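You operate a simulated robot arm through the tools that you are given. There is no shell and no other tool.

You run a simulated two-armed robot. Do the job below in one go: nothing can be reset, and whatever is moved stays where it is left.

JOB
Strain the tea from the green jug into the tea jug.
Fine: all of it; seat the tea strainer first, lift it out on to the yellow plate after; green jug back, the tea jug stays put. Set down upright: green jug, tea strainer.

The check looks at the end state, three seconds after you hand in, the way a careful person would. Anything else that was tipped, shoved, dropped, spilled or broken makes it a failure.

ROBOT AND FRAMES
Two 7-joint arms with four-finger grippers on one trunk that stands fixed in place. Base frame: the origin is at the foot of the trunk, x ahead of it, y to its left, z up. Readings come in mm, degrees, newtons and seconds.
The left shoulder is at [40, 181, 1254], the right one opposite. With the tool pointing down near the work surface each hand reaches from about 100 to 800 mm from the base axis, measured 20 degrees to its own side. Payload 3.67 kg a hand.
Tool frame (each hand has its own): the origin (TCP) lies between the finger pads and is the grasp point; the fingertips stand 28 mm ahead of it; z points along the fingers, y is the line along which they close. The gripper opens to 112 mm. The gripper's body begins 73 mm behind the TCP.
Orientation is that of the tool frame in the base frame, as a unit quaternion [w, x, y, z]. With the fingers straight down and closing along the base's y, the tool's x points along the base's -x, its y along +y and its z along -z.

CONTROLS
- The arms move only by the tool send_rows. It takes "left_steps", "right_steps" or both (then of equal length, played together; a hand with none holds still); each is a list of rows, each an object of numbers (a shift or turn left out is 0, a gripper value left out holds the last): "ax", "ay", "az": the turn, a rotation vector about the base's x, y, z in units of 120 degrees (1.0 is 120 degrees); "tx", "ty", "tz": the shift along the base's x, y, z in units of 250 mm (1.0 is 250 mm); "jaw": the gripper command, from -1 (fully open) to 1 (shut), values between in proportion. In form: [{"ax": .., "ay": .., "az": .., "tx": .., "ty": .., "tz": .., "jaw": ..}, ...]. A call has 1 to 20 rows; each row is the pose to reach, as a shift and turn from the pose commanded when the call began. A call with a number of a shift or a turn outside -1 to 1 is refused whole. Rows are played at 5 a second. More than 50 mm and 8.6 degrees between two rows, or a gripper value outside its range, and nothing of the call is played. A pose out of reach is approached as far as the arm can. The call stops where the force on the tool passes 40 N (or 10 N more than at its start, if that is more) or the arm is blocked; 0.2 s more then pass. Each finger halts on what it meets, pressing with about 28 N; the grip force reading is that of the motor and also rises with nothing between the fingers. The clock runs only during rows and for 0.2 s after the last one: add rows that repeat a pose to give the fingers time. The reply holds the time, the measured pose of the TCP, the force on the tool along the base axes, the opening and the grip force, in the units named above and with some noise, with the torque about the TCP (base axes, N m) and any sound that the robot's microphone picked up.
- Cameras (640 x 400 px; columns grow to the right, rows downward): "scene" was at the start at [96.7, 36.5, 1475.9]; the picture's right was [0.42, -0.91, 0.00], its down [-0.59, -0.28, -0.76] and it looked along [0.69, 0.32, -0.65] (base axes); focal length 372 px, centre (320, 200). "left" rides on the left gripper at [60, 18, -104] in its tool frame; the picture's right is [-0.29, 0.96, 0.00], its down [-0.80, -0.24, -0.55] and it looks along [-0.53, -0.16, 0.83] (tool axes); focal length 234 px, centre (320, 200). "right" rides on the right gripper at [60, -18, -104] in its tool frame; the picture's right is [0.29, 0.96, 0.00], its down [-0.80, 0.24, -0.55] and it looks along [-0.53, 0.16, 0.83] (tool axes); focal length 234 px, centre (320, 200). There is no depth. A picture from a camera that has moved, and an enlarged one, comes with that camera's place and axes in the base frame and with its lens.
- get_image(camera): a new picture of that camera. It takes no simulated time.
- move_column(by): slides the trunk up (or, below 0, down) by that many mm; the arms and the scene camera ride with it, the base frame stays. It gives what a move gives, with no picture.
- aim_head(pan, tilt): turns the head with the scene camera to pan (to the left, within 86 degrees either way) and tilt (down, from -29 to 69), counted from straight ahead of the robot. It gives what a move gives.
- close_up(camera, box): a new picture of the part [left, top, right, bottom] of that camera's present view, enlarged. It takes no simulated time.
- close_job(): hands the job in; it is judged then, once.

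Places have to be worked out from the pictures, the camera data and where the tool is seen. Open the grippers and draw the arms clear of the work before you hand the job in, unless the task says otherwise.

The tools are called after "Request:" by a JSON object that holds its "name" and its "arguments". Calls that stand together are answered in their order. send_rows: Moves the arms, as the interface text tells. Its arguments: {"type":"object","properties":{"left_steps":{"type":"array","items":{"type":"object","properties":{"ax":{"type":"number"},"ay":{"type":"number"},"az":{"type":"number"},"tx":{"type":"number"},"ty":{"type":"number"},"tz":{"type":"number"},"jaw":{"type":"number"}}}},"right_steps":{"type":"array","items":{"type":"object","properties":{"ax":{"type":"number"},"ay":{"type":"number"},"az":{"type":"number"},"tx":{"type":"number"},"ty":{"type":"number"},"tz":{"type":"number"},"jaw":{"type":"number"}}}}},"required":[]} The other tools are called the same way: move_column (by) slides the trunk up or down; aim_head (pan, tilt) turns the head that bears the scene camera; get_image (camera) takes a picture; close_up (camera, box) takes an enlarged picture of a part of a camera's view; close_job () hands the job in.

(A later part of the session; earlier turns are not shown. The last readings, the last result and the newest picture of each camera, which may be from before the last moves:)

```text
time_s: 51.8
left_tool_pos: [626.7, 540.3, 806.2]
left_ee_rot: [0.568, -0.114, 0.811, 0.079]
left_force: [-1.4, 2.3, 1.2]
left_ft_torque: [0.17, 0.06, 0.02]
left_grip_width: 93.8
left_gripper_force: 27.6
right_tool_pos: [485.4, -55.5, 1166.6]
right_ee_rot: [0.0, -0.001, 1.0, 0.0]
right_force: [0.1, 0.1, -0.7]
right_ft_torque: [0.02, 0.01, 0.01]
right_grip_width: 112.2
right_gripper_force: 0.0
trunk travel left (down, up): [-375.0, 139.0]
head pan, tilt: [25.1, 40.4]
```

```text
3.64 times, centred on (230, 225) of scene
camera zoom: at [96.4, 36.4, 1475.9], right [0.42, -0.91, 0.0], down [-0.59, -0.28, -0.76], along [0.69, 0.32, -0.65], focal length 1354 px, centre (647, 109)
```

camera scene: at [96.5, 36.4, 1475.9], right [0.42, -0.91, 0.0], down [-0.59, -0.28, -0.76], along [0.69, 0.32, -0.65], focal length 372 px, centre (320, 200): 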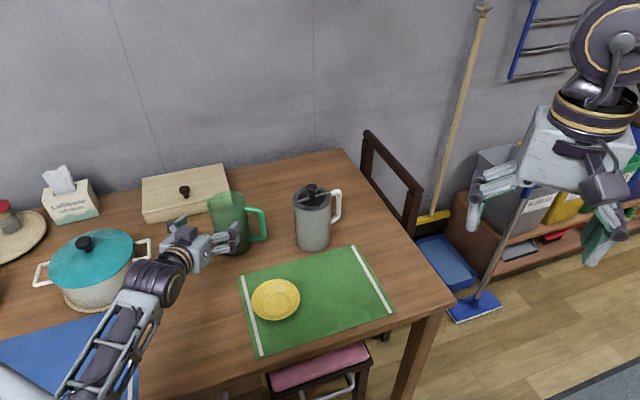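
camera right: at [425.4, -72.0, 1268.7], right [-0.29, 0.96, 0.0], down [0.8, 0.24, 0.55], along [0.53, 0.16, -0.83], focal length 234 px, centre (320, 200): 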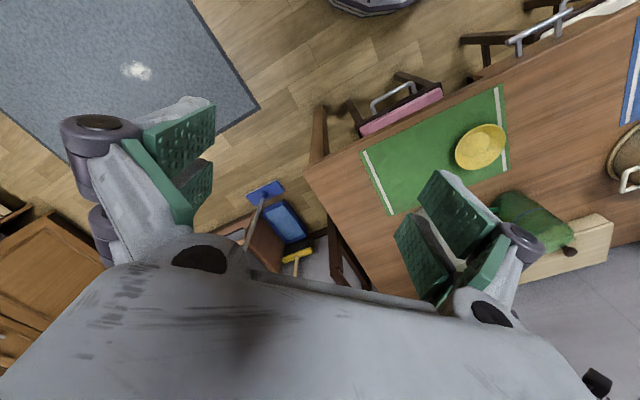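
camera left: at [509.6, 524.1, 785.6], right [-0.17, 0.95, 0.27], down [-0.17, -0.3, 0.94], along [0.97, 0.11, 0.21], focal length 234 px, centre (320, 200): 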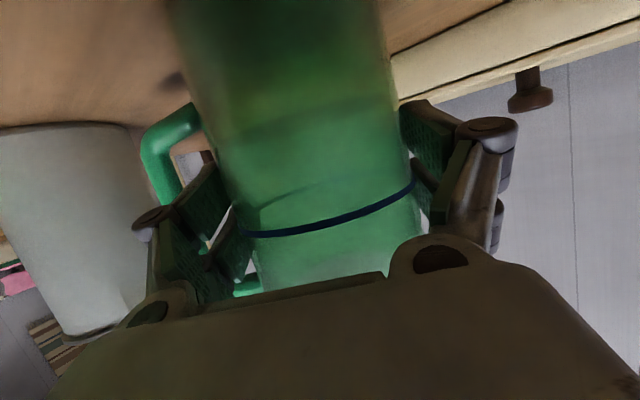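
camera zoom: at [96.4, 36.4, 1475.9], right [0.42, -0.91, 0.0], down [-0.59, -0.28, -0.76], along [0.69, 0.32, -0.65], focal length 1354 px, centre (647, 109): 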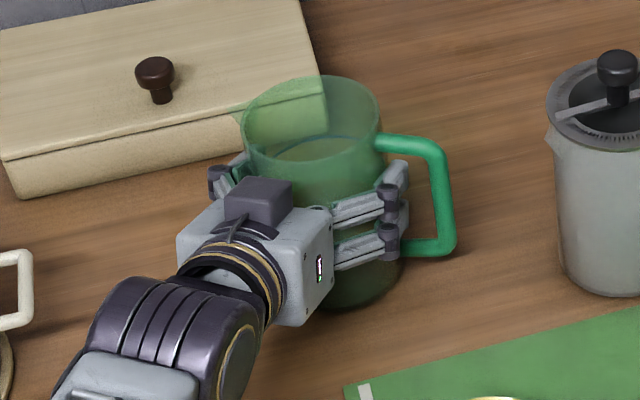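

The grip holds at 93.8 mm and 28 N; closing nudged the jug about 3 mm, which I'll undo when I put it back. I'll lift it a little to check the hold.

Request:
{"name": "send_rows", "arguments": {"left_steps": [{"tz": 0.01}, {"tz": 0.03}, {"tz": 0.06}, {"tz": 0.08}, {"tz": 0.08}]}}

Request:
{"name": "get_image", "arguments": {"camera": "left"}}

Request:
{"name": "close_up", "arguments": {"camera": "scene", "box": [170, 150, 290, 280]}}

```text
time_s: 53.0
left_tool_pos: [627.5, 540.1, 825.0]
left_ee_rot: [0.568, -0.113, 0.812, 0.079]
left_force: [0.2, -0.1, -3.7]
left_ft_torque: [0.07, 0.04, 0.02]
left_grip_width: 93.7
left_gripper_force: 27.9
right_tool_pos: [484.9, -55.6, 1164.8]
right_ee_rot: [0.0, 0.0, 1.0, 0.0]
right_force: [-0.1, 0.0, -0.3]
right_ft_torque: [0.0, -0.02, 0.03]
right_grip_width: 111.8
right_gripper_force: 0.0
trunk travel left (down, up): [-375.0, 139.0]
head pan, tilt: [25.1, 40.4]
```

```text
taken
camera left: at [509.9, 524.0, 805.0], right [-0.17, 0.95, 0.27], down [-0.17, -0.3, 0.94], along [0.97, 0.11, 0.21], focal length 234 px, centre (320, 200)
```

left: 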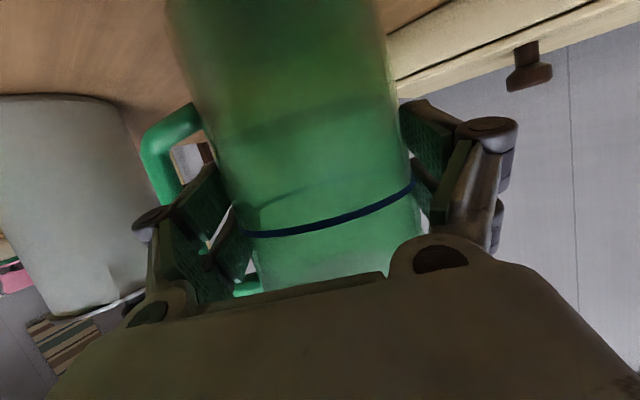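

```text
3.08 times, centred on (230, 215) of scene
camera zoom: at [97.1, 36.7, 1475.9], right [0.42, -0.91, 0.0], down [-0.59, -0.28, -0.76], along [0.69, 0.32, -0.65], focal length 1146 px, centre (597, 154)
```

zoom: 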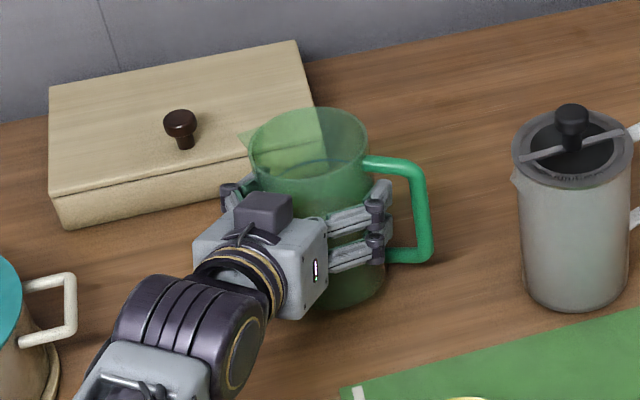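

The jug lifts cleanly at about 4 N without slipping. I'll raise it on to TCP z≈1040, so its base clears the strainer knob.

Request:
{"name": "send_rows", "arguments": {"left_steps": [{"tz": 0.04}, {"tz": 0.11}, {"tz": 0.2}, {"tz": 0.3}, {"tz": 0.4}, {"tz": 0.5}, {"tz": 0.6}, {"tz": 0.7}, {"tz": 0.78}, {"tz": 0.84}, {"tz": 0.86}, {"tz": 0.86}]}}

Request:
{"name": "get_image", "arguments": {"camera": "scene"}}

```text
time_s: 55.6
left_tool_pos: [627.6, 539.0, 1039.5]
left_ee_rot: [0.567, -0.114, 0.812, 0.079]
left_force: [-0.4, -0.3, -4.3]
left_ft_torque: [0.07, 0.04, -0.02]
left_grip_width: 93.8
left_gripper_force: 28.1
right_tool_pos: [485.4, -54.8, 1165.4]
right_ee_rot: [0.0, 0.0, 1.0, 0.001]
right_force: [0.7, -0.7, -0.2]
right_ft_torque: [0.04, 0.0, 0.0]
right_grip_width: 112.1
right_gripper_force: 0.0
trunk travel left (down, up): [-375.0, 139.0]
head pan, tilt: [25.1, 40.4]
```

```text
taken
camera scene: at [97.2, 36.8, 1475.9], right [0.42, -0.91, 0.0], down [-0.59, -0.28, -0.76], along [0.69, 0.32, -0.65], focal length 372 px, centre (320, 200)
```

scene: 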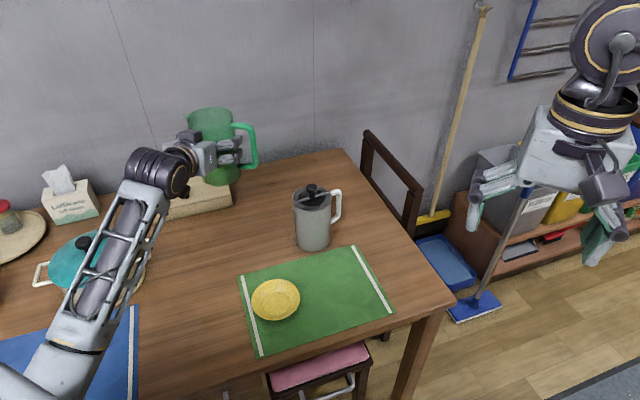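

Holding well. Now I'll carry the jug over to the right side of the tea jug at this height, smoothly, in two legs.

Request:
{"name": "send_rows", "arguments": {"left_steps": [{"tx": 0.015, "ty": -0.032}, {"tx": 0.046, "ty": -0.097}, {"tx": 0.084, "ty": -0.177}, {"tx": 0.125, "ty": -0.262}, {"tx": 0.165, "ty": -0.347}, {"tx": 0.206, "ty": -0.432}, {"tx": 0.246, "ty": -0.517}, {"tx": 0.287, "ty": -0.602}, {"tx": 0.327, "ty": -0.687}, {"tx": 0.368, "ty": -0.772}, {"tx": 0.408, "ty": -0.857}, {"tx": 0.44, "ty": -0.925}, {"tx": 0.46, "ty": -0.965}, {"tx": 0.47, "ty": -0.987}, {"tx": 0.47, "ty": -0.987}]}}

Request:
{"name": "send_rows", "arguments": {"left_steps": [{"tx": 0.02, "ty": -0.04}, {"tx": 0.05, "ty": -0.1}, {"tx": 0.068, "ty": -0.143}, {"tx": 0.068, "ty": -0.143}]}}

Request:
{"name": "get_image", "arguments": {"camera": "scene"}}

Request:
{"name": "get_image", "arguments": {"camera": "left"}}

Request:
{"name": "get_image", "arguments": {"camera": "right"}}

```text
time_s: 58.8
left_tool_pos: [744.6, 293.6, 1039.0]
left_ee_rot: [0.567, -0.114, 0.812, 0.08]
left_force: [0.1, -0.4, -4.7]
left_ft_torque: [0.05, 0.04, 0.04]
left_grip_width: 93.7
left_gripper_force: 28.1
right_tool_pos: [485.6, -55.1, 1164.8]
right_ee_rot: [0.0, -0.001, 1.0, 0.0]
right_force: [0.2, 0.2, 0.4]
right_ft_torque: [0.01, 0.01, 0.0]
right_grip_width: 111.9
right_gripper_force: 0.0
trunk travel left (down, up): [-375.0, 139.0]
head pan, tilt: [25.1, 40.4]
```

```text
time_s: 59.8
left_tool_pos: [762.5, 256.6, 1039.5]
left_ee_rot: [0.567, -0.114, 0.812, 0.08]
left_force: [0.4, -0.2, -3.8]
left_ft_torque: [0.04, 0.05, 0.01]
left_grip_width: 94.0
left_gripper_force: 28.3
right_tool_pos: [485.4, -55.3, 1165.1]
right_ee_rot: [0.0, 0.001, 1.0, 0.0]
right_force: [-0.2, -1.5, 1.8]
right_ft_torque: [0.01, -0.03, 0.03]
right_grip_width: 112.2
right_gripper_force: 0.1
trunk travel left (down, up): [-375.0, 139.0]
head pan, tilt: [25.1, 40.4]
```

```text
taken
camera scene: at [97.3, 36.6, 1475.9], right [0.42, -0.91, 0.0], down [-0.59, -0.28, -0.76], along [0.69, 0.32, -0.65], focal length 372 px, centre (320, 200)
```

scene: 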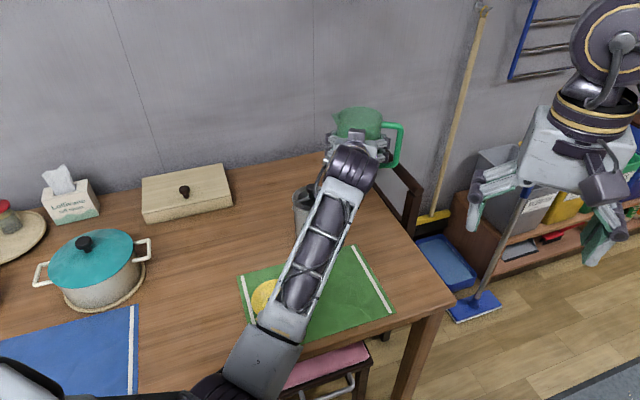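

```text
taken
camera left: at [645.8, 241.1, 1019.6], right [-0.17, 0.95, 0.27], down [-0.17, -0.3, 0.94], along [0.97, 0.11, 0.21], focal length 234 px, centre (320, 200)
```

left: 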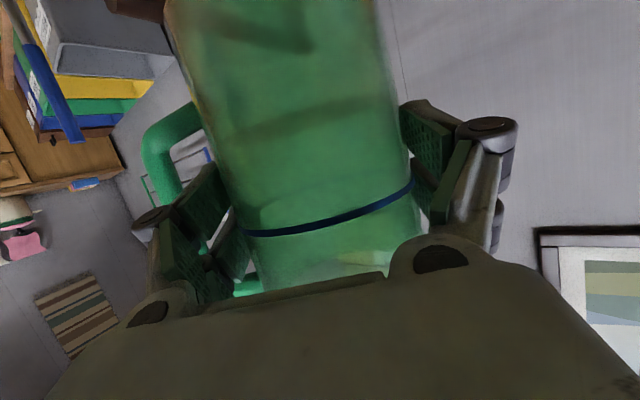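

```text
taken
camera right: at [425.7, -71.9, 1268.6], right [-0.29, 0.96, 0.0], down [0.8, 0.24, 0.55], along [0.53, 0.16, -0.83], focal length 234 px, centre (320, 200)
```

right: 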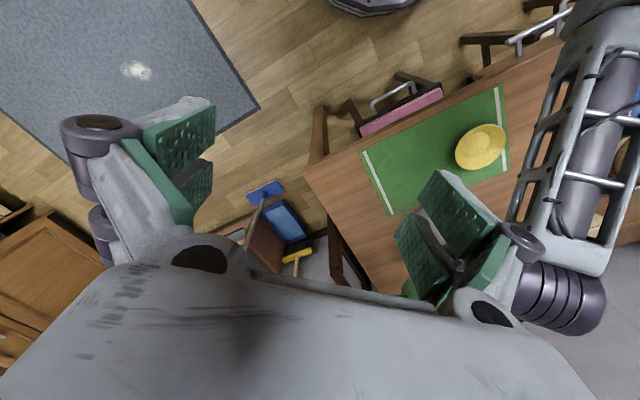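

The scene view shows the jug upright at right of the tea jug. The tea lies about 46 mm deep, so it should start flowing near 65–70° of tilt. I'll yaw to 25° so the wrist doesn't block my view of the strainer, and shift to match.

Request:
{"name": "send_rows", "arguments": {"left_steps": [{"tx": 0.015, "ty": 0.007, "az": 0.015}, {"tx": 0.04, "ty": 0.018, "az": 0.045}, {"tx": 0.061, "ty": 0.027, "az": 0.075}, {"tx": 0.061, "ty": 0.027, "az": 0.075}]}}

Request:
{"name": "send_rows", "arguments": {"left_steps": [{"ax": -0.015, "ay": -0.007}, {"ax": -0.0453, "ay": -0.0212}, {"ax": -0.0755, "ay": -0.0353}, {"ax": -0.1057, "ay": -0.0494}, {"ax": -0.1359, "ay": -0.0635}, {"ax": -0.1661, "ay": -0.0776}, {"ax": -0.1963, "ay": -0.0917}, {"ax": -0.2265, "ay": -0.1058}, {"ax": -0.2567, "ay": -0.1199}, {"ax": -0.2869, "ay": -0.134}, {"ax": -0.302, "ay": -0.141}, {"ax": -0.302, "ay": -0.141}]}}

Request:
{"name": "get_image", "arguments": {"camera": "scene"}}

Request:
{"name": "get_image", "arguments": {"camera": "left"}}

```text
time_s: 60.8
left_tool_pos: [776.8, 264.6, 1039.5]
left_ee_rot: [0.559, -0.179, 0.8, 0.125]
left_force: [0.4, -0.2, -4.2]
left_ft_torque: [0.0, 0.06, 0.01]
left_grip_width: 93.5
left_gripper_force: 27.8
right_tool_pos: [484.1, -55.5, 1164.1]
right_ee_rot: [0.0, 0.0, 1.0, 0.0]
right_force: [0.1, 0.3, 0.0]
right_ft_torque: [-0.01, 0.02, -0.04]
right_grip_width: 111.8
right_gripper_force: 0.2
trunk travel left (down, up): [-375.0, 139.0]
head pan, tilt: [25.1, 40.4]
```

```text
time_s: 63.6
left_tool_pos: [775.1, 323.1, 1043.4]
left_ee_rot: [0.609, -0.341, 0.708, -0.104]
left_force: [0.4, 0.1, -4.6]
left_ft_torque: [0.05, 0.09, 0.03]
left_grip_width: 93.4
left_gripper_force: 28.1
right_tool_pos: [485.4, -54.6, 1164.9]
right_ee_rot: [0.0, 0.001, 1.0, 0.0]
right_force: [-0.6, -0.1, 0.2]
right_ft_torque: [-0.02, -0.01, 0.0]
right_grip_width: 112.0
right_gripper_force: 0.0
trunk travel left (down, up): [-375.0, 139.0]
head pan, tilt: [25.1, 40.4]
stopped in row 12 (left hand): the arm was blocked; the commanded pose is now the measured one
```

```text
taken
camera scene: at [97.4, 36.6, 1475.9], right [0.42, -0.91, 0.0], down [-0.59, -0.28, -0.76], along [0.69, 0.32, -0.65], focal length 372 px, centre (320, 200)
```

scene: 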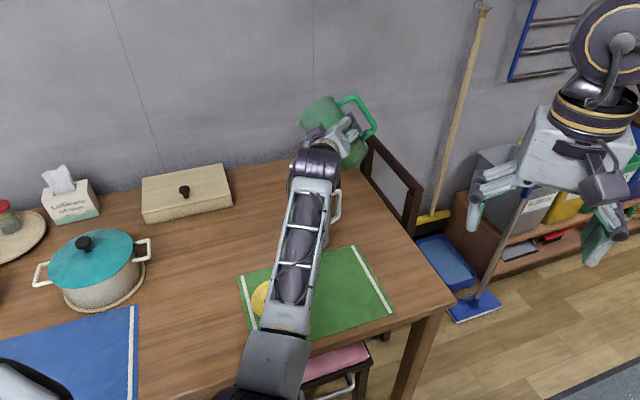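

```text
taken
camera left: at [672.7, 271.0, 1011.3], right [-0.34, 0.89, -0.31], down [-0.41, 0.16, 0.9], along [0.85, 0.43, 0.31], focal length 234 px, centre (320, 200)
```

left: 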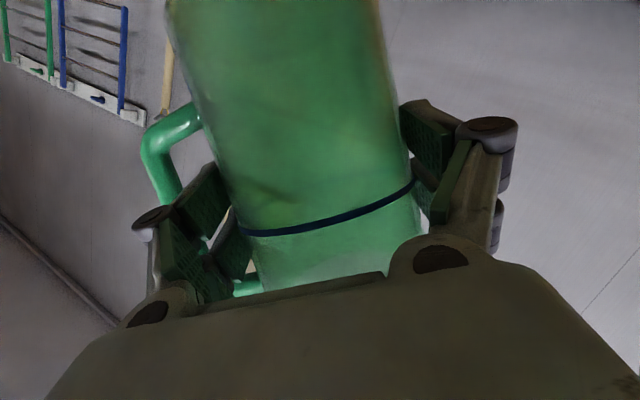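

The arm hit a limit: the jug is tilted about 35° and the TCP drifted to (775, 323), but nothing has spilled. The rehearsed yaw-0 orientation worked, so I'll swing back to it (about -27° yaw) and return to the rehearsed side position at the same tilt.

Request:
{"name": "send_rows", "arguments": {"left_steps": [{"tx": -0.012, "ty": -0.02, "ax": -0.0005, "ay": 0.0016, "az": -0.016}, {"tx": -0.036, "ty": -0.057, "ax": -0.0015, "ay": 0.0047, "az": -0.048}, {"tx": -0.066, "ty": -0.106, "ax": -0.0028, "ay": 0.0087, "az": -0.089}, {"tx": -0.096, "ty": -0.154, "ax": -0.004, "ay": 0.0126, "az": -0.129}, {"tx": -0.126, "ty": -0.202, "ax": -0.0053, "ay": 0.0165, "az": -0.17}, {"tx": -0.15, "ty": -0.24, "ax": -0.0063, "ay": 0.0197, "az": -0.202}, {"tx": -0.17, "ty": -0.272, "ax": -0.0071, "ay": 0.0223, "az": -0.2286}, {"tx": -0.17, "ty": -0.272, "ax": -0.0071, "ay": 0.0223, "az": -0.2286}]}}

Request:
{"name": "get_image", "arguments": {"camera": "scene"}}

```text
time_s: 65.4
left_tool_pos: [733.2, 252.9, 1043.8]
left_ee_rot: [0.547, -0.171, 0.783, -0.244]
left_force: [0.2, 0.2, -4.1]
left_ft_torque: [0.06, 0.05, -0.04]
left_grip_width: 93.9
left_gripper_force: 27.1
right_tool_pos: [485.9, -55.1, 1164.5]
right_ee_rot: [0.0, 0.001, 1.0, -0.001]
right_force: [1.2, 0.2, 0.2]
right_ft_torque: [0.01, 0.02, -0.03]
right_grip_width: 111.9
right_gripper_force: 0.1
trunk travel left (down, up): [-375.0, 139.0]
head pan, tilt: [25.1, 40.4]
```

```text
taken
camera scene: at [97.4, 36.3, 1475.9], right [0.42, -0.91, 0.0], down [-0.59, -0.28, -0.76], along [0.69, 0.32, -0.65], focal length 372 px, centre (320, 200)
```

scene: 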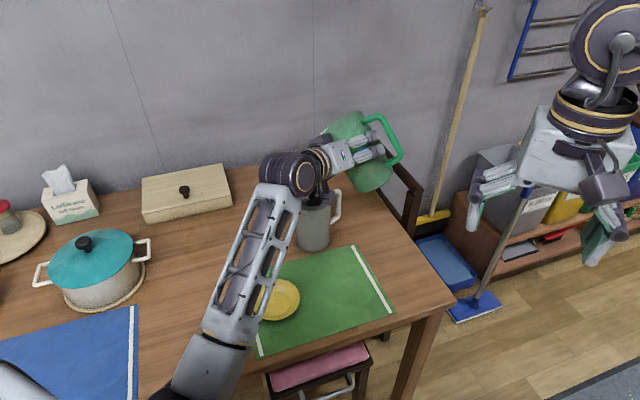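

The pose tracks exactly now: tilt about 35° at (733, 253, 1044), and the scene camera sees the jug well. I'll tilt on to 50°, still below the flow angle, and then lower toward the strainer.

Request:
{"name": "send_rows", "arguments": {"left_steps": [{"ax": -0.015}, {"ax": -0.045}, {"ax": -0.075}, {"ax": -0.105}, {"ax": -0.129}, {"ax": -0.129}]}}

Request:
{"name": "send_rows", "arguments": {"left_steps": [{"tz": -0.04}, {"tz": -0.12}, {"tz": -0.2}, {"tz": -0.28}, {"tz": -0.35}, {"tz": -0.38}, {"tz": -0.38}]}}

Request:
{"name": "get_image", "arguments": {"camera": "scene"}}

Request:
{"name": "close_up", "arguments": {"camera": "scene", "box": [240, 110, 440, 260]}}

```text
time_s: 66.8
left_tool_pos: [733.7, 253.1, 1043.0]
left_ee_rot: [0.519, -0.243, 0.742, -0.347]
left_force: [-0.6, 0.3, -4.3]
left_ft_torque: [0.11, 0.03, 0.01]
left_grip_width: 94.0
left_gripper_force: 28.5
right_tool_pos: [485.7, -54.9, 1165.6]
right_ee_rot: [0.0, 0.0, 1.0, 0.0]
right_force: [0.7, -0.1, 0.7]
right_ft_torque: [0.01, -0.02, 0.02]
right_grip_width: 112.1
right_gripper_force: 0.1
trunk travel left (down, up): [-375.0, 139.0]
head pan, tilt: [25.1, 40.4]
```

```text
time_s: 68.4
left_tool_pos: [732.7, 254.5, 949.6]
left_ee_rot: [0.519, -0.244, 0.742, -0.347]
left_force: [-1.4, -0.1, -3.4]
left_ft_torque: [0.12, 0.0, 0.01]
left_grip_width: 93.8
left_gripper_force: 27.8
right_tool_pos: [486.0, -55.3, 1164.0]
right_ee_rot: [0.0, -0.001, 1.0, 0.0]
right_force: [0.1, -0.4, -0.5]
right_ft_torque: [-0.01, -0.02, -0.01]
right_grip_width: 111.9
right_gripper_force: 0.0
trunk travel left (down, up): [-375.0, 139.0]
head pan, tilt: [25.1, 40.4]
```

```text
taken
camera scene: at [97.3, 36.4, 1475.9], right [0.42, -0.91, 0.0], down [-0.59, -0.28, -0.76], along [0.69, 0.32, -0.65], focal length 372 px, centre (320, 200)
```

scene: 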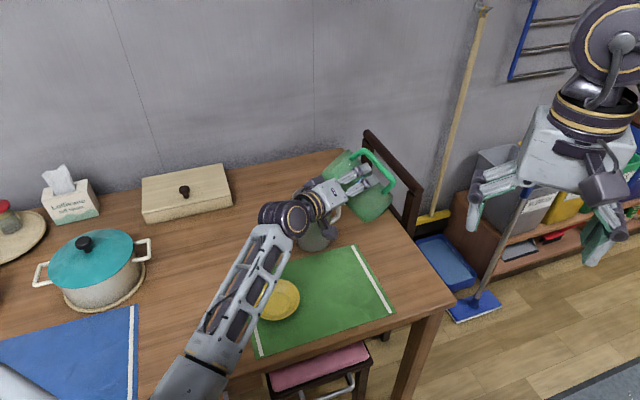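

```text
2.67 times, centred on (340, 185) of scene
camera zoom: at [97.3, 36.4, 1475.9], right [0.42, -0.91, 0.0], down [-0.59, -0.28, -0.76], along [0.69, 0.32, -0.65], focal length 993 px, centre (267, 240)
```

zoom: 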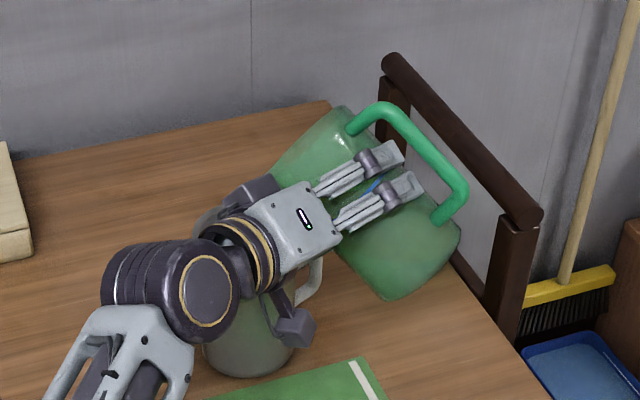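

The hand hides most of the strainer from the scene camera. I'll zoom in on the spout region to see what is visible.

Request:
{"name": "close_up", "arguments": {"camera": "scene", "box": [290, 130, 400, 210]}}

Request:
{"name": "get_image", "arguments": {"camera": "left"}}

```text
5.00 times, centred on (345, 170) of scene
camera zoom: at [97.3, 36.4, 1475.9], right [0.42, -0.91, 0.0], down [-0.59, -0.28, -0.76], along [0.69, 0.32, -0.65], focal length 1862 px, centre (195, 350)
```

zoom: 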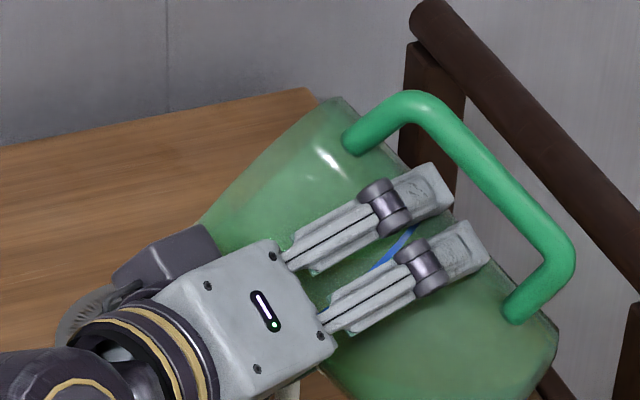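

```text
taken
camera left: at [616.3, 247.7, 922.6], right [0.1, 0.82, -0.56], down [-0.25, 0.57, 0.79], along [0.96, 0.06, 0.26], focal length 234 px, centre (320, 200)
```

left: 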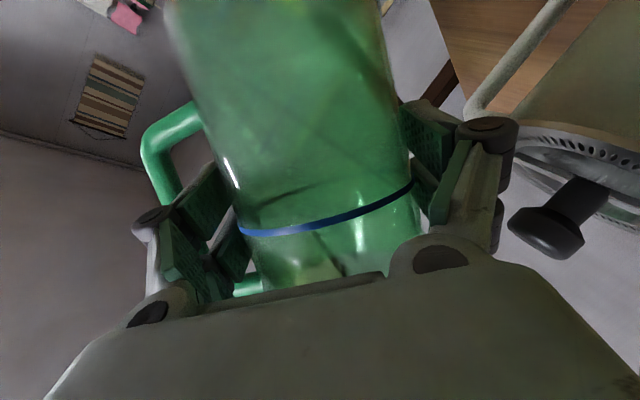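

The left camera does see the seated strainer and knob, at almost exactly the predicted pixel, so the geometry is confirmed. I'll move to 60° tilt with the spout about 46 mm above the rim, on the near side of the knob.

Request:
{"name": "send_rows", "arguments": {"left_steps": [{"ty": 0.0, "tz": -0.006, "ax": -0.0166}, {"tz": -0.012, "ax": -0.0333}, {"tz": -0.018, "ax": -0.05}, {"tz": -0.0225, "ax": -0.0667}, {"tz": -0.0264, "ax": -0.0833}, {"tz": -0.0264, "ax": -0.0833}]}}

Request:
{"name": "get_image", "arguments": {"camera": "left"}}

Request:
{"name": "get_image", "arguments": {"camera": "scene"}}

```text
time_s: 69.8
left_tool_pos: [733.9, 252.8, 943.1]
left_ee_rot: [0.496, -0.288, 0.709, -0.41]
left_force: [-1.0, -0.2, -4.6]
left_ft_torque: [0.08, 0.06, -0.01]
left_grip_width: 93.6
left_gripper_force: 28.1
right_tool_pos: [484.1, -54.8, 1165.6]
right_ee_rot: [0.0, 0.001, 1.0, -0.001]
right_force: [0.3, 0.7, 0.4]
right_ft_torque: [0.0, -0.01, -0.01]
right_grip_width: 112.2
right_gripper_force: 0.0
trunk travel left (down, up): [-375.0, 139.0]
head pan, tilt: [25.1, 40.4]
```

```text
taken
camera left: at [617.0, 243.2, 917.2], right [0.1, 0.71, -0.7], down [-0.25, 0.69, 0.68], along [0.96, 0.11, 0.24], focal length 234 px, centre (320, 200)
```

left: 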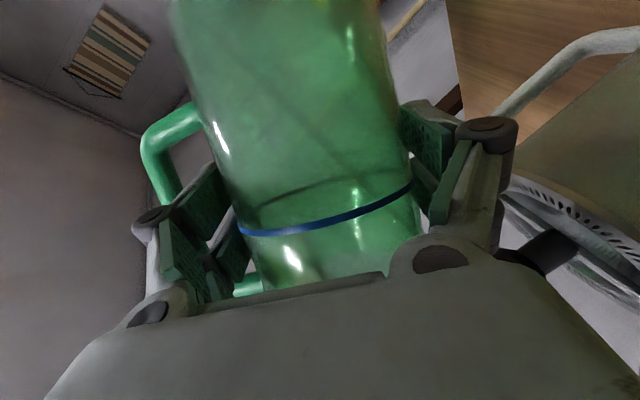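

```text
taken
camera scene: at [97.3, 36.4, 1475.9], right [0.42, -0.91, 0.0], down [-0.59, -0.28, -0.76], along [0.69, 0.32, -0.65], focal length 372 px, centre (320, 200)
```

scene: 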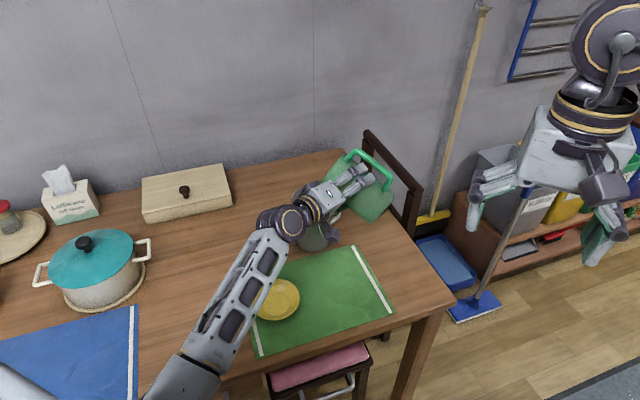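

All steady. I'll tilt slowly from 60° to 70° at 1° per row, moving so the spout tip stays over the same point.

Request:
{"name": "send_rows", "arguments": {"left_steps": [{"ty": 0.0015, "tz": 0.0058, "ax": -0.0083}, {"ty": 0.003, "tz": 0.0116, "ax": -0.0167}, {"ty": 0.005, "tz": 0.0174, "ax": -0.025}, {"ty": 0.007, "tz": 0.0232, "ax": -0.0333}, {"ty": 0.009, "tz": 0.029, "ax": -0.0417}, {"ty": 0.0112, "tz": 0.0348, "ax": -0.05}, {"ty": 0.0134, "tz": 0.0406, "ax": -0.0583}, {"ty": 0.0156, "tz": 0.0464, "ax": -0.0667}, {"ty": 0.0178, "tz": 0.052, "ax": -0.075}, {"ty": 0.0202, "tz": 0.0576, "ax": -0.0833}, {"ty": 0.0202, "tz": 0.0576, "ax": -0.0833}]}}

Request:
{"name": "get_image", "arguments": {"camera": "left"}}

Request:
{"name": "close_up", "arguments": {"camera": "scene", "box": [240, 120, 440, 270]}}

```text
time_s: 72.2
left_tool_pos: [733.6, 257.9, 957.7]
left_ee_rot: [0.47, -0.33, 0.671, -0.469]
left_force: [0.4, 0.3, -4.0]
left_ft_torque: [0.09, 0.02, -0.03]
left_grip_width: 93.7
left_gripper_force: 27.8
right_tool_pos: [486.3, -55.5, 1165.2]
right_ee_rot: [0.001, -0.001, 1.0, 0.0]
right_force: [0.8, 0.3, 0.2]
right_ft_torque: [0.03, -0.01, -0.02]
right_grip_width: 112.3
right_gripper_force: 0.1
trunk travel left (down, up): [-375.0, 139.0]
head pan, tilt: [25.1, 40.4]
```

```text
taken
camera left: at [617.2, 243.7, 933.8], right [0.1, 0.58, -0.81], down [-0.25, 0.8, 0.55], along [0.96, 0.15, 0.22], focal length 234 px, centre (320, 200)
```

left: 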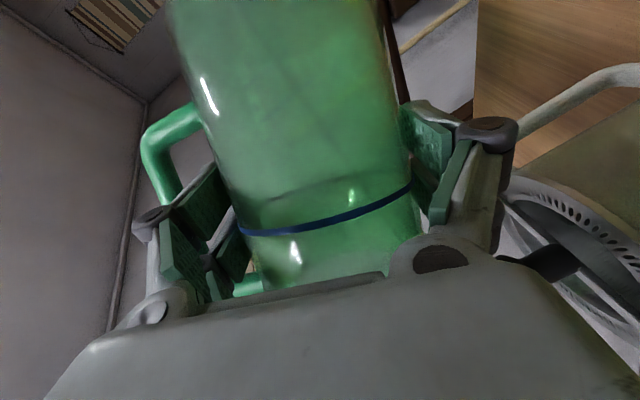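

```text
2.67 times, centred on (340, 195) of scene
camera zoom: at [97.3, 36.4, 1475.9], right [0.42, -0.91, 0.0], down [-0.59, -0.28, -0.76], along [0.69, 0.32, -0.65], focal length 993 px, centre (267, 213)
```

zoom: 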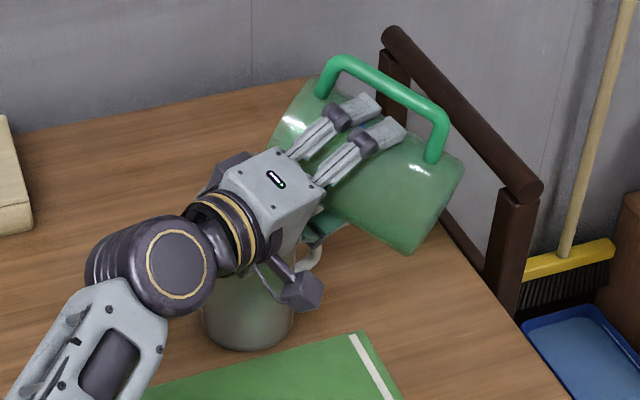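

No flow is visible yet. I'll continue more slowly from 70° to 80°.

Request:
{"name": "send_rows", "arguments": {"left_steps": [{"ty": 0.0016, "tz": 0.0037, "ax": -0.0056}, {"ty": 0.0033, "tz": 0.0074, "ax": -0.0111}, {"ty": 0.005, "tz": 0.0111, "ax": -0.0167}, {"ty": 0.0068, "tz": 0.0148, "ax": -0.0222}, {"ty": 0.0086, "tz": 0.0185, "ax": -0.0278}, {"ty": 0.0104, "tz": 0.0221, "ax": -0.0333}, {"ty": 0.0122, "tz": 0.0257, "ax": -0.0389}, {"ty": 0.0141, "tz": 0.0293, "ax": -0.0444}, {"ty": 0.016, "tz": 0.0329, "ax": -0.05}, {"ty": 0.0179, "tz": 0.0365, "ax": -0.0556}, {"ty": 0.0199, "tz": 0.04, "ax": -0.0611}, {"ty": 0.0219, "tz": 0.0435, "ax": -0.0667}, {"ty": 0.0239, "tz": 0.047, "ax": -0.0722}, {"ty": 0.0259, "tz": 0.0505, "ax": -0.0778}, {"ty": 0.028, "tz": 0.054, "ax": -0.0833}]}}

Request:
{"name": "get_image", "arguments": {"camera": "left"}}

Request:
{"name": "close_up", "arguments": {"camera": "scene", "box": [240, 120, 440, 270]}}

```text
time_s: 75.4
left_tool_pos: [732.2, 265.2, 969.9]
left_ee_rot: [0.439, -0.37, 0.627, -0.527]
left_force: [-0.2, -0.1, -2.4]
left_ft_torque: [0.04, 0.02, -0.02]
left_grip_width: 93.7
left_gripper_force: 27.6
right_tool_pos: [484.4, -55.4, 1164.8]
right_ee_rot: [0.0, 0.001, 1.0, 0.0]
right_force: [-0.4, 1.1, -0.1]
right_ft_torque: [-0.04, -0.02, 0.0]
right_grip_width: 112.2
right_gripper_force: 0.0
trunk travel left (down, up): [-375.0, 139.0]
head pan, tilt: [25.1, 40.4]
```

```text
taken
camera left: at [616.7, 247.3, 949.6], right [0.1, 0.43, -0.9], down [-0.25, 0.88, 0.4], along [0.96, 0.18, 0.19], focal length 234 px, centre (320, 200)
```

left: 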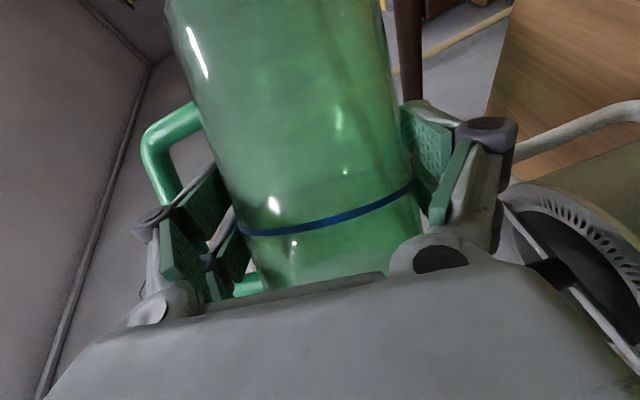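

```text
2.67 times, centred on (340, 195) of scene
camera zoom: at [97.0, 36.4, 1475.9], right [0.42, -0.91, 0.0], down [-0.59, -0.28, -0.76], along [0.69, 0.32, -0.65], focal length 993 px, centre (267, 213)
```

zoom: 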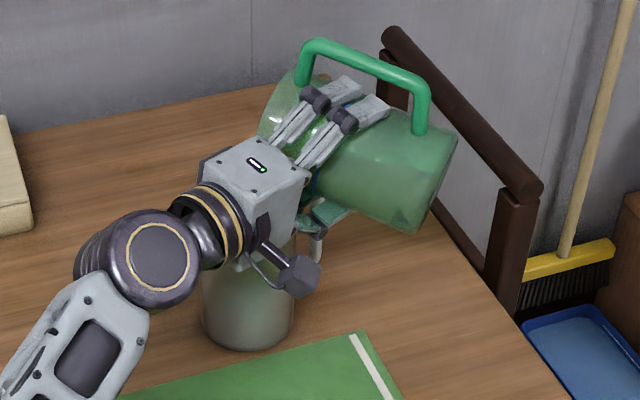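

The weight dropped from about 4.2 N to 2.4 N, so tea is flowing out. I'll hold here briefly and look at the strainer and the table around the tea jug.

Request:
{"name": "send_rows", "arguments": {"left_steps": [{}, {}, {}, {}, {}]}}

Request:
{"name": "close_up", "arguments": {"camera": "left", "box": [480, 80, 640, 400]}}

Request:
{"name": "close_up", "arguments": {"camera": "scene", "box": [270, 180, 380, 270]}}

```text
time_s: 76.6
left_tool_pos: [733.2, 264.9, 970.3]
left_ee_rot: [0.439, -0.37, 0.627, -0.527]
left_force: [0.0, 0.0, -1.8]
left_ft_torque: [0.08, 0.03, -0.01]
left_grip_width: 93.7
left_gripper_force: 28.1
right_tool_pos: [485.6, -56.2, 1165.4]
right_ee_rot: [0.0, 0.0, 1.0, 0.0]
right_force: [-0.4, -0.1, -0.4]
right_ft_torque: [-0.01, -0.02, 0.0]
right_grip_width: 112.0
right_gripper_force: 0.1
trunk travel left (down, up): [-375.0, 139.0]
head pan, tilt: [25.1, 40.4]
```

```text
1.25 times, centred on (560, 240) of left
camera zoom: at [616.7, 247.3, 949.5], right [0.1, 0.43, -0.9], down [-0.25, 0.88, 0.4], along [0.96, 0.18, 0.19], focal length 293 px, centre (20, 150)
```

zoom: 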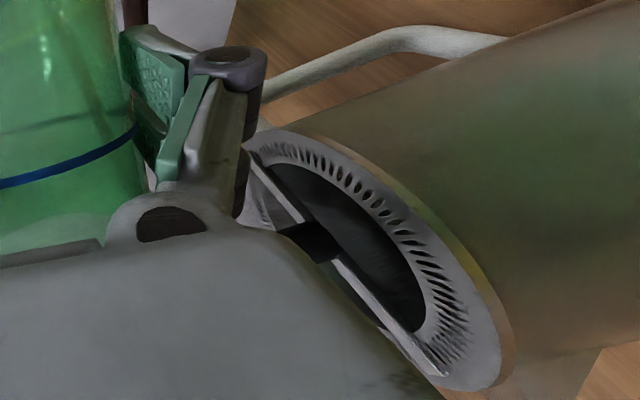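

```text
4.44 times, centred on (325, 225) of scene
camera zoom: at [97.0, 36.4, 1475.9], right [0.42, -0.91, 0.0], down [-0.59, -0.28, -0.76], along [0.69, 0.32, -0.65], focal length 1655 px, centre (298, 89)
```

zoom: 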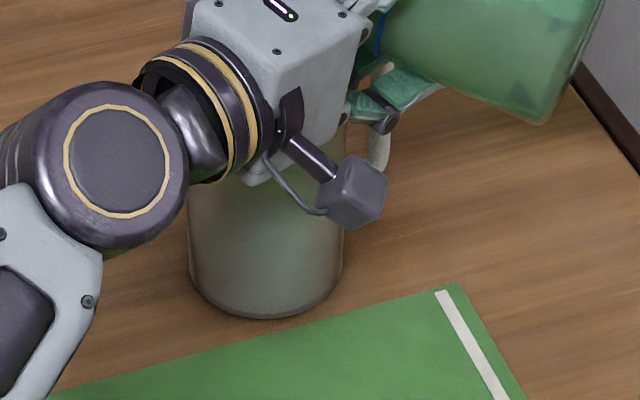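

The table and flange are clean. I'm continuing the slow tilt from 80° to 92°.

Request:
{"name": "send_rows", "arguments": {"left_steps": [{"ty": 0.0024, "tz": 0.0034, "ax": -0.0056}, {"ty": 0.0048, "tz": 0.0067, "ax": -0.0111}, {"ty": 0.0072, "tz": 0.01, "ax": -0.0167}, {"ty": 0.0096, "tz": 0.0133, "ax": -0.0222}, {"ty": 0.012, "tz": 0.0165, "ax": -0.0278}, {"ty": 0.0145, "tz": 0.0197, "ax": -0.0333}, {"ty": 0.017, "tz": 0.0229, "ax": -0.0389}, {"ty": 0.0195, "tz": 0.0261, "ax": -0.0444}, {"ty": 0.022, "tz": 0.0293, "ax": -0.05}, {"ty": 0.0246, "tz": 0.0324, "ax": -0.0556}, {"ty": 0.0272, "tz": 0.0355, "ax": -0.0611}, {"ty": 0.0298, "tz": 0.0386, "ax": -0.0667}, {"ty": 0.0324, "tz": 0.0417, "ax": -0.0722}, {"ty": 0.0348, "tz": 0.0448, "ax": -0.0778}, {"ty": 0.0372, "tz": 0.048, "ax": -0.0833}, {"ty": 0.0415, "tz": 0.0525, "ax": -0.0917}, {"ty": 0.046, "tz": 0.0568, "ax": -0.1}, {"ty": 0.046, "tz": 0.0568, "ax": -0.1}]}}

Request:
{"name": "get_image", "arguments": {"camera": "left"}}

Request:
{"name": "close_up", "arguments": {"camera": "scene", "box": [240, 120, 440, 270]}}

```text
time_s: 80.4
left_tool_pos: [733.4, 275.4, 984.4]
left_ee_rot: [-0.398, 0.414, -0.569, 0.589]
left_force: [0.4, 0.3, -1.5]
left_ft_torque: [0.05, 0.03, 0.03]
left_grip_width: 93.5
left_gripper_force: 27.9
right_tool_pos: [485.9, -54.1, 1163.6]
right_ee_rot: [0.0, 0.0, 1.0, 0.001]
right_force: [0.3, 0.4, -0.5]
right_ft_torque: [0.0, 0.0, 0.01]
right_grip_width: 112.1
right_gripper_force: 0.1
trunk travel left (down, up): [-375.0, 139.0]
head pan, tilt: [25.1, 40.4]
```

```text
taken
camera left: at [616.4, 254.6, 968.4], right [0.1, 0.24, -0.97], down [-0.25, 0.95, 0.21], along [0.96, 0.22, 0.15], focal length 234 px, centre (320, 200)
```

left: 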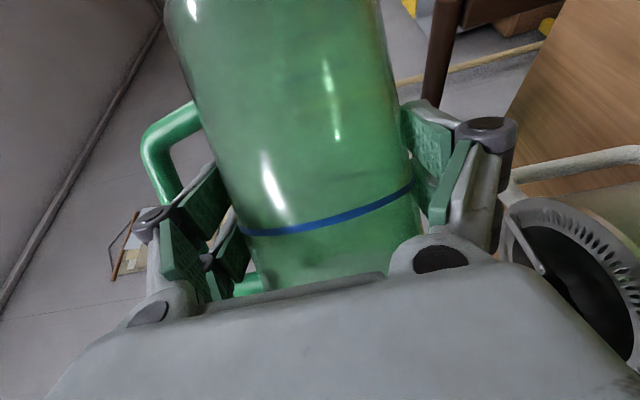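

```text
2.67 times, centred on (340, 195) of scene
camera zoom: at [96.9, 36.3, 1475.9], right [0.42, -0.91, 0.0], down [-0.59, -0.28, -0.76], along [0.69, 0.32, -0.65], focal length 993 px, centre (267, 213)
```

zoom: 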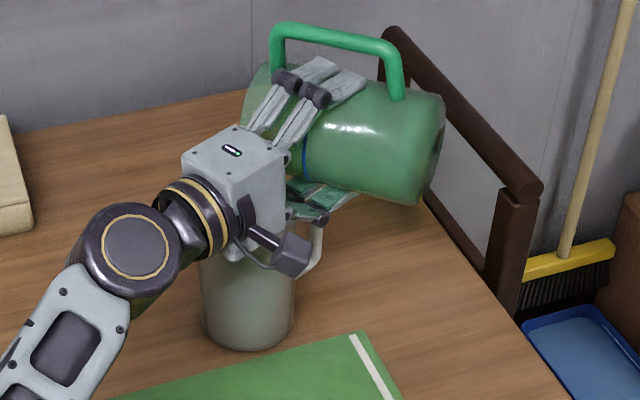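

Nearly empty, with about 1.5 N remaining. I'll continue to 105° and then 120° to drain it fully, with the spout still just above the knob height.

Request:
{"name": "send_rows", "arguments": {"left_steps": [{"ty": 0.006, "tz": 0.0054, "ax": -0.0108}, {"ty": 0.0121, "tz": 0.0107, "ax": -0.0217}, {"ty": 0.0182, "tz": 0.0159, "ax": -0.0325}, {"ty": 0.0243, "tz": 0.021, "ax": -0.0433}, {"ty": 0.0304, "tz": 0.026, "ax": -0.0542}, {"ty": 0.0366, "tz": 0.031, "ax": -0.065}, {"ty": 0.0428, "tz": 0.0358, "ax": -0.0758}, {"ty": 0.049, "tz": 0.0405, "ax": -0.0867}, {"ty": 0.0553, "tz": 0.0451, "ax": -0.0975}, {"ty": 0.0616, "tz": 0.0496, "ax": -0.1083}, {"ty": 0.0616, "tz": 0.0496, "ax": -0.1083}]}}

Request:
{"name": "send_rows", "arguments": {"left_steps": [{"ty": 0.008, "tz": 0.0042, "ax": -0.0125}, {"ty": 0.016, "tz": 0.0083, "ax": -0.025}, {"ty": 0.0241, "tz": 0.0123, "ax": -0.0375}, {"ty": 0.0322, "tz": 0.0162, "ax": -0.05}, {"ty": 0.0404, "tz": 0.02, "ax": -0.0625}, {"ty": 0.0487, "tz": 0.0237, "ax": -0.075}, {"ty": 0.057, "tz": 0.0273, "ax": -0.0875}, {"ty": 0.0654, "tz": 0.0308, "ax": -0.1}, {"ty": 0.0739, "tz": 0.0342, "ax": -0.1125}, {"ty": 0.0824, "tz": 0.0376, "ax": -0.125}, {"ty": 0.0824, "tz": 0.0376, "ax": -0.125}]}}

Request:
{"name": "get_image", "arguments": {"camera": "left"}}

Request:
{"name": "close_up", "arguments": {"camera": "scene", "box": [240, 120, 440, 270]}}

```text
time_s: 82.8
left_tool_pos: [733.8, 291.3, 996.2]
left_ee_rot: [-0.349, 0.456, -0.498, 0.65]
left_force: [0.1, 0.4, -1.2]
left_ft_torque: [0.04, -0.02, -0.02]
left_grip_width: 93.3
left_gripper_force: 27.8
right_tool_pos: [485.6, -54.2, 1165.4]
right_ee_rot: [0.001, 0.0, 1.0, 0.0]
right_force: [0.2, 0.1, -0.3]
right_ft_torque: [-0.01, -0.02, 0.01]
right_grip_width: 111.9
right_gripper_force: 0.1
trunk travel left (down, up): [-375.0, 139.0]
head pan, tilt: [25.1, 40.4]
```

```text
time_s: 85.2
left_tool_pos: [733.0, 311.7, 1006.2]
left_ee_rot: [-0.286, 0.498, -0.409, 0.709]
left_force: [0.5, -0.6, -1.4]
left_ft_torque: [0.04, -0.01, -0.01]
left_grip_width: 93.6
left_gripper_force: 28.0
right_tool_pos: [484.4, -55.6, 1165.3]
right_ee_rot: [0.0, 0.0, 1.0, 0.0]
right_force: [-0.9, 0.3, -0.7]
right_ft_torque: [0.01, 0.0, 0.01]
right_grip_width: 112.2
right_gripper_force: 0.1
trunk travel left (down, up): [-375.0, 139.0]
head pan, tilt: [25.1, 40.4]
```

```text
taken
camera left: at [617.1, 285.2, 1002.2], right [0.1, -0.25, -0.96], down [-0.25, 0.93, -0.26], along [0.96, 0.27, 0.03], focal length 234 px, centre (320, 200)
```

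left: 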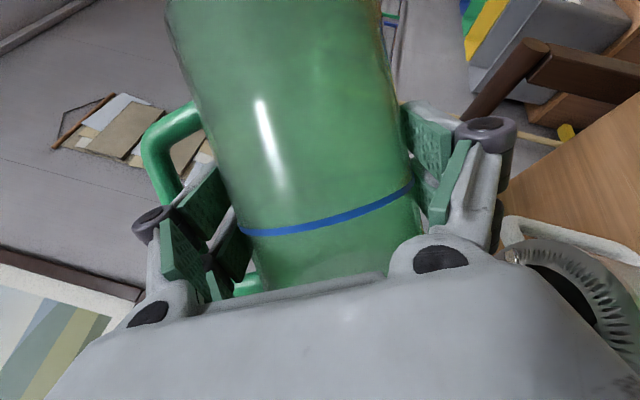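

```text
2.67 times, centred on (340, 195) of scene
camera zoom: at [96.9, 36.4, 1475.9], right [0.42, -0.91, 0.0], down [-0.59, -0.28, -0.76], along [0.69, 0.32, -0.65], focal length 993 px, centre (267, 213)
```

zoom: 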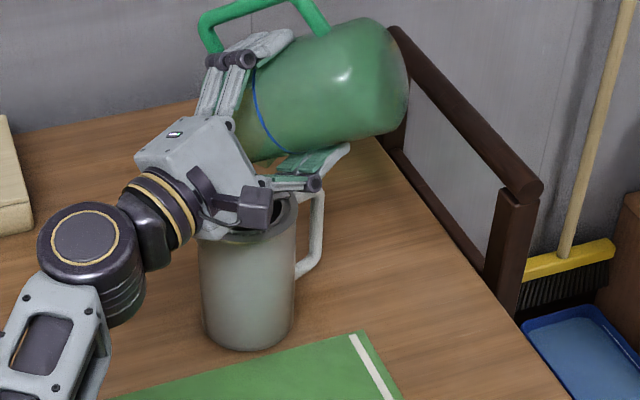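

At 120° the pose tracks well and the jug looks empty. I'll tilt a little more, to 128°, and hold a few seconds to let the last drops fall.

Request:
{"name": "send_rows", "arguments": {"left_steps": [{"ty": 0.0118, "tz": 0.003, "ax": -0.0167}, {"ty": 0.0236, "tz": 0.0058, "ax": -0.0333}, {"ty": 0.0355, "tz": 0.0084, "ax": -0.05}, {"ty": 0.0474, "tz": 0.0108, "ax": -0.0667}, {"ty": 0.0474, "tz": 0.0108, "ax": -0.0667}, {"ty": 0.0474, "tz": 0.0108, "ax": -0.0667}, {"ty": 0.0474, "tz": 0.0108, "ax": -0.0667}, {"ty": 0.0474, "tz": 0.0108, "ax": -0.0667}, {"ty": 0.0474, "tz": 0.0108, "ax": -0.0667}, {"ty": 0.0474, "tz": 0.0108, "ax": -0.0667}, {"ty": 0.0474, "tz": 0.0108, "ax": -0.0667}, {"ty": 0.0474, "tz": 0.0108, "ax": -0.0667}, {"ty": 0.0474, "tz": 0.0108, "ax": -0.0667}, {"ty": 0.0474, "tz": 0.0108, "ax": -0.0667}, {"ty": 0.0474, "tz": 0.0108, "ax": -0.0667}, {"ty": 0.0474, "tz": 0.0108, "ax": -0.0667}, {"ty": 0.0474, "tz": 0.0108, "ax": -0.0667}, {"ty": 0.0474, "tz": 0.0108, "ax": -0.0667}]}}

Request:
{"name": "get_image", "arguments": {"camera": "left"}}

Request:
{"name": "close_up", "arguments": {"camera": "scene", "box": [270, 120, 410, 220]}}

```text
time_s: 89.0
left_tool_pos: [732.2, 324.6, 1009.6]
left_ee_rot: [-0.251, 0.516, -0.359, 0.736]
left_force: [1.0, -1.1, -1.3]
left_ft_torque: [0.02, 0.0, -0.01]
left_grip_width: 93.7
left_gripper_force: 28.4
right_tool_pos: [484.6, -55.6, 1164.9]
right_ee_rot: [0.001, 0.001, 1.0, 0.0]
right_force: [0.2, -0.7, -0.6]
right_ft_torque: [0.0, -0.02, -0.01]
right_grip_width: 111.8
right_gripper_force: 0.0
trunk travel left (down, up): [-375.0, 139.0]
head pan, tilt: [25.1, 40.4]
```

```text
taken
camera left: at [616.9, 297.0, 1008.3], right [0.1, -0.38, -0.92], down [-0.25, 0.89, -0.39], along [0.96, 0.27, -0.01], focal length 234 px, centre (320, 200)
```

left: 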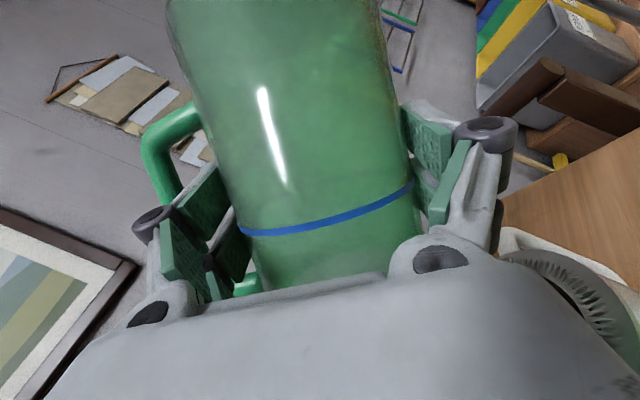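

```text
4.00 times, centred on (340, 170) of scene
camera zoom: at [96.9, 36.4, 1475.9], right [0.42, -0.91, 0.0], down [-0.59, -0.28, -0.76], along [0.69, 0.32, -0.65], focal length 1490 px, centre (240, 320)
```

zoom: 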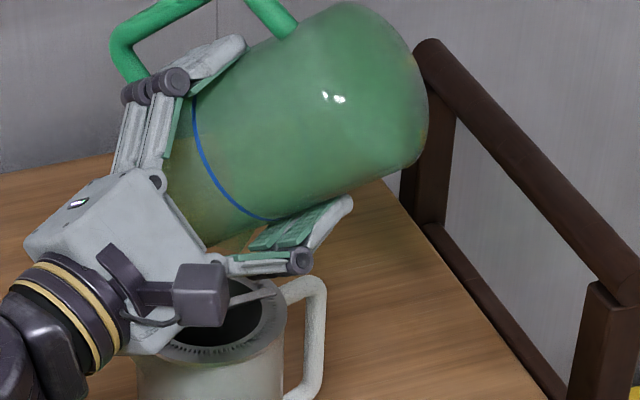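

The jug is drained, at a steady 1.3 N. I'll untilt along the reverse path, keeping the spout over the strainer so any drips fall into it.

Request:
{"name": "send_rows", "arguments": {"left_steps": [{"ty": -0.0236, "tz": -0.005, "ax": 0.0333}, {"ty": -0.0472, "tz": -0.0108, "ax": 0.0667}, {"ty": -0.0752, "tz": -0.022, "ax": 0.1083}, {"ty": -0.1032, "tz": -0.0336, "ax": 0.15}, {"ty": -0.129, "tz": -0.0496, "ax": 0.1917}, {"ty": -0.1548, "tz": -0.066, "ax": 0.2333}, {"ty": -0.1772, "tz": -0.0864, "ax": 0.275}, {"ty": -0.1996, "tz": -0.1068, "ax": 0.3167}, {"ty": -0.2184, "tz": -0.13, "ax": 0.3583}, {"ty": -0.2368, "tz": -0.1548, "ax": 0.4}, {"ty": -0.2508, "tz": -0.1812, "ax": 0.4417}, {"ty": -0.2648, "tz": -0.2088, "ax": 0.4833}, {"ty": -0.274, "tz": -0.2376, "ax": 0.525}, {"ty": -0.2832, "tz": -0.2668, "ax": 0.5667}, {"ty": -0.2832, "tz": -0.2668, "ax": 0.5667}]}}

Request:
{"name": "get_image", "arguments": {"camera": "left"}}

Request:
{"name": "close_up", "arguments": {"camera": "scene", "box": [240, 120, 440, 270]}}

```text
time_s: 92.2
left_tool_pos: [733.4, 254.8, 941.4]
left_ee_rot: [0.497, -0.287, 0.709, -0.41]
left_force: [0.2, 0.1, -0.9]
left_ft_torque: [0.02, 0.02, -0.05]
left_grip_width: 93.4
left_gripper_force: 28.3
right_tool_pos: [484.5, -56.4, 1165.4]
right_ee_rot: [0.0, 0.0, 1.0, 0.0]
right_force: [0.0, -0.1, 1.0]
right_ft_torque: [0.0, 0.01, -0.03]
right_grip_width: 112.0
right_gripper_force: 0.1
trunk travel left (down, up): [-375.0, 139.0]
head pan, tilt: [25.1, 40.4]
```

```text
taken
camera left: at [617.2, 244.7, 917.0], right [0.1, 0.71, -0.69], down [-0.25, 0.69, 0.68], along [0.96, 0.11, 0.24], focal length 234 px, centre (320, 200)
```

left: 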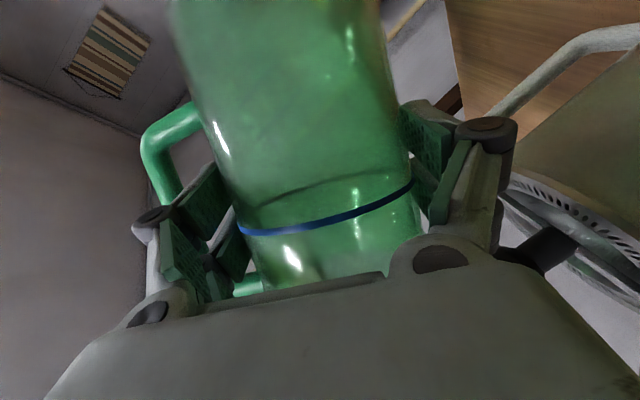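

```text
2.67 times, centred on (340, 195) of scene
camera zoom: at [96.9, 36.4, 1475.9], right [0.42, -0.91, 0.0], down [-0.59, -0.28, -0.76], along [0.69, 0.32, -0.65], focal length 993 px, centre (267, 213)
```

zoom: 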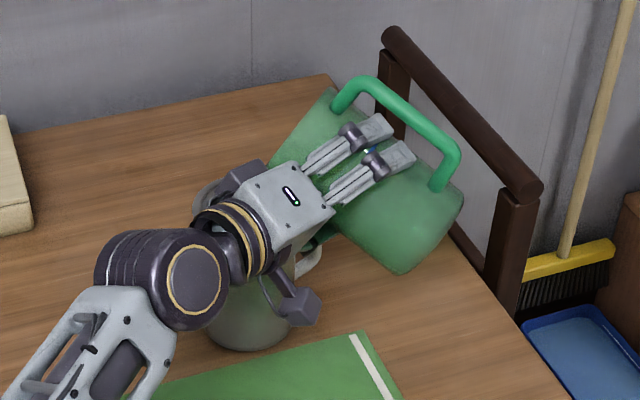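

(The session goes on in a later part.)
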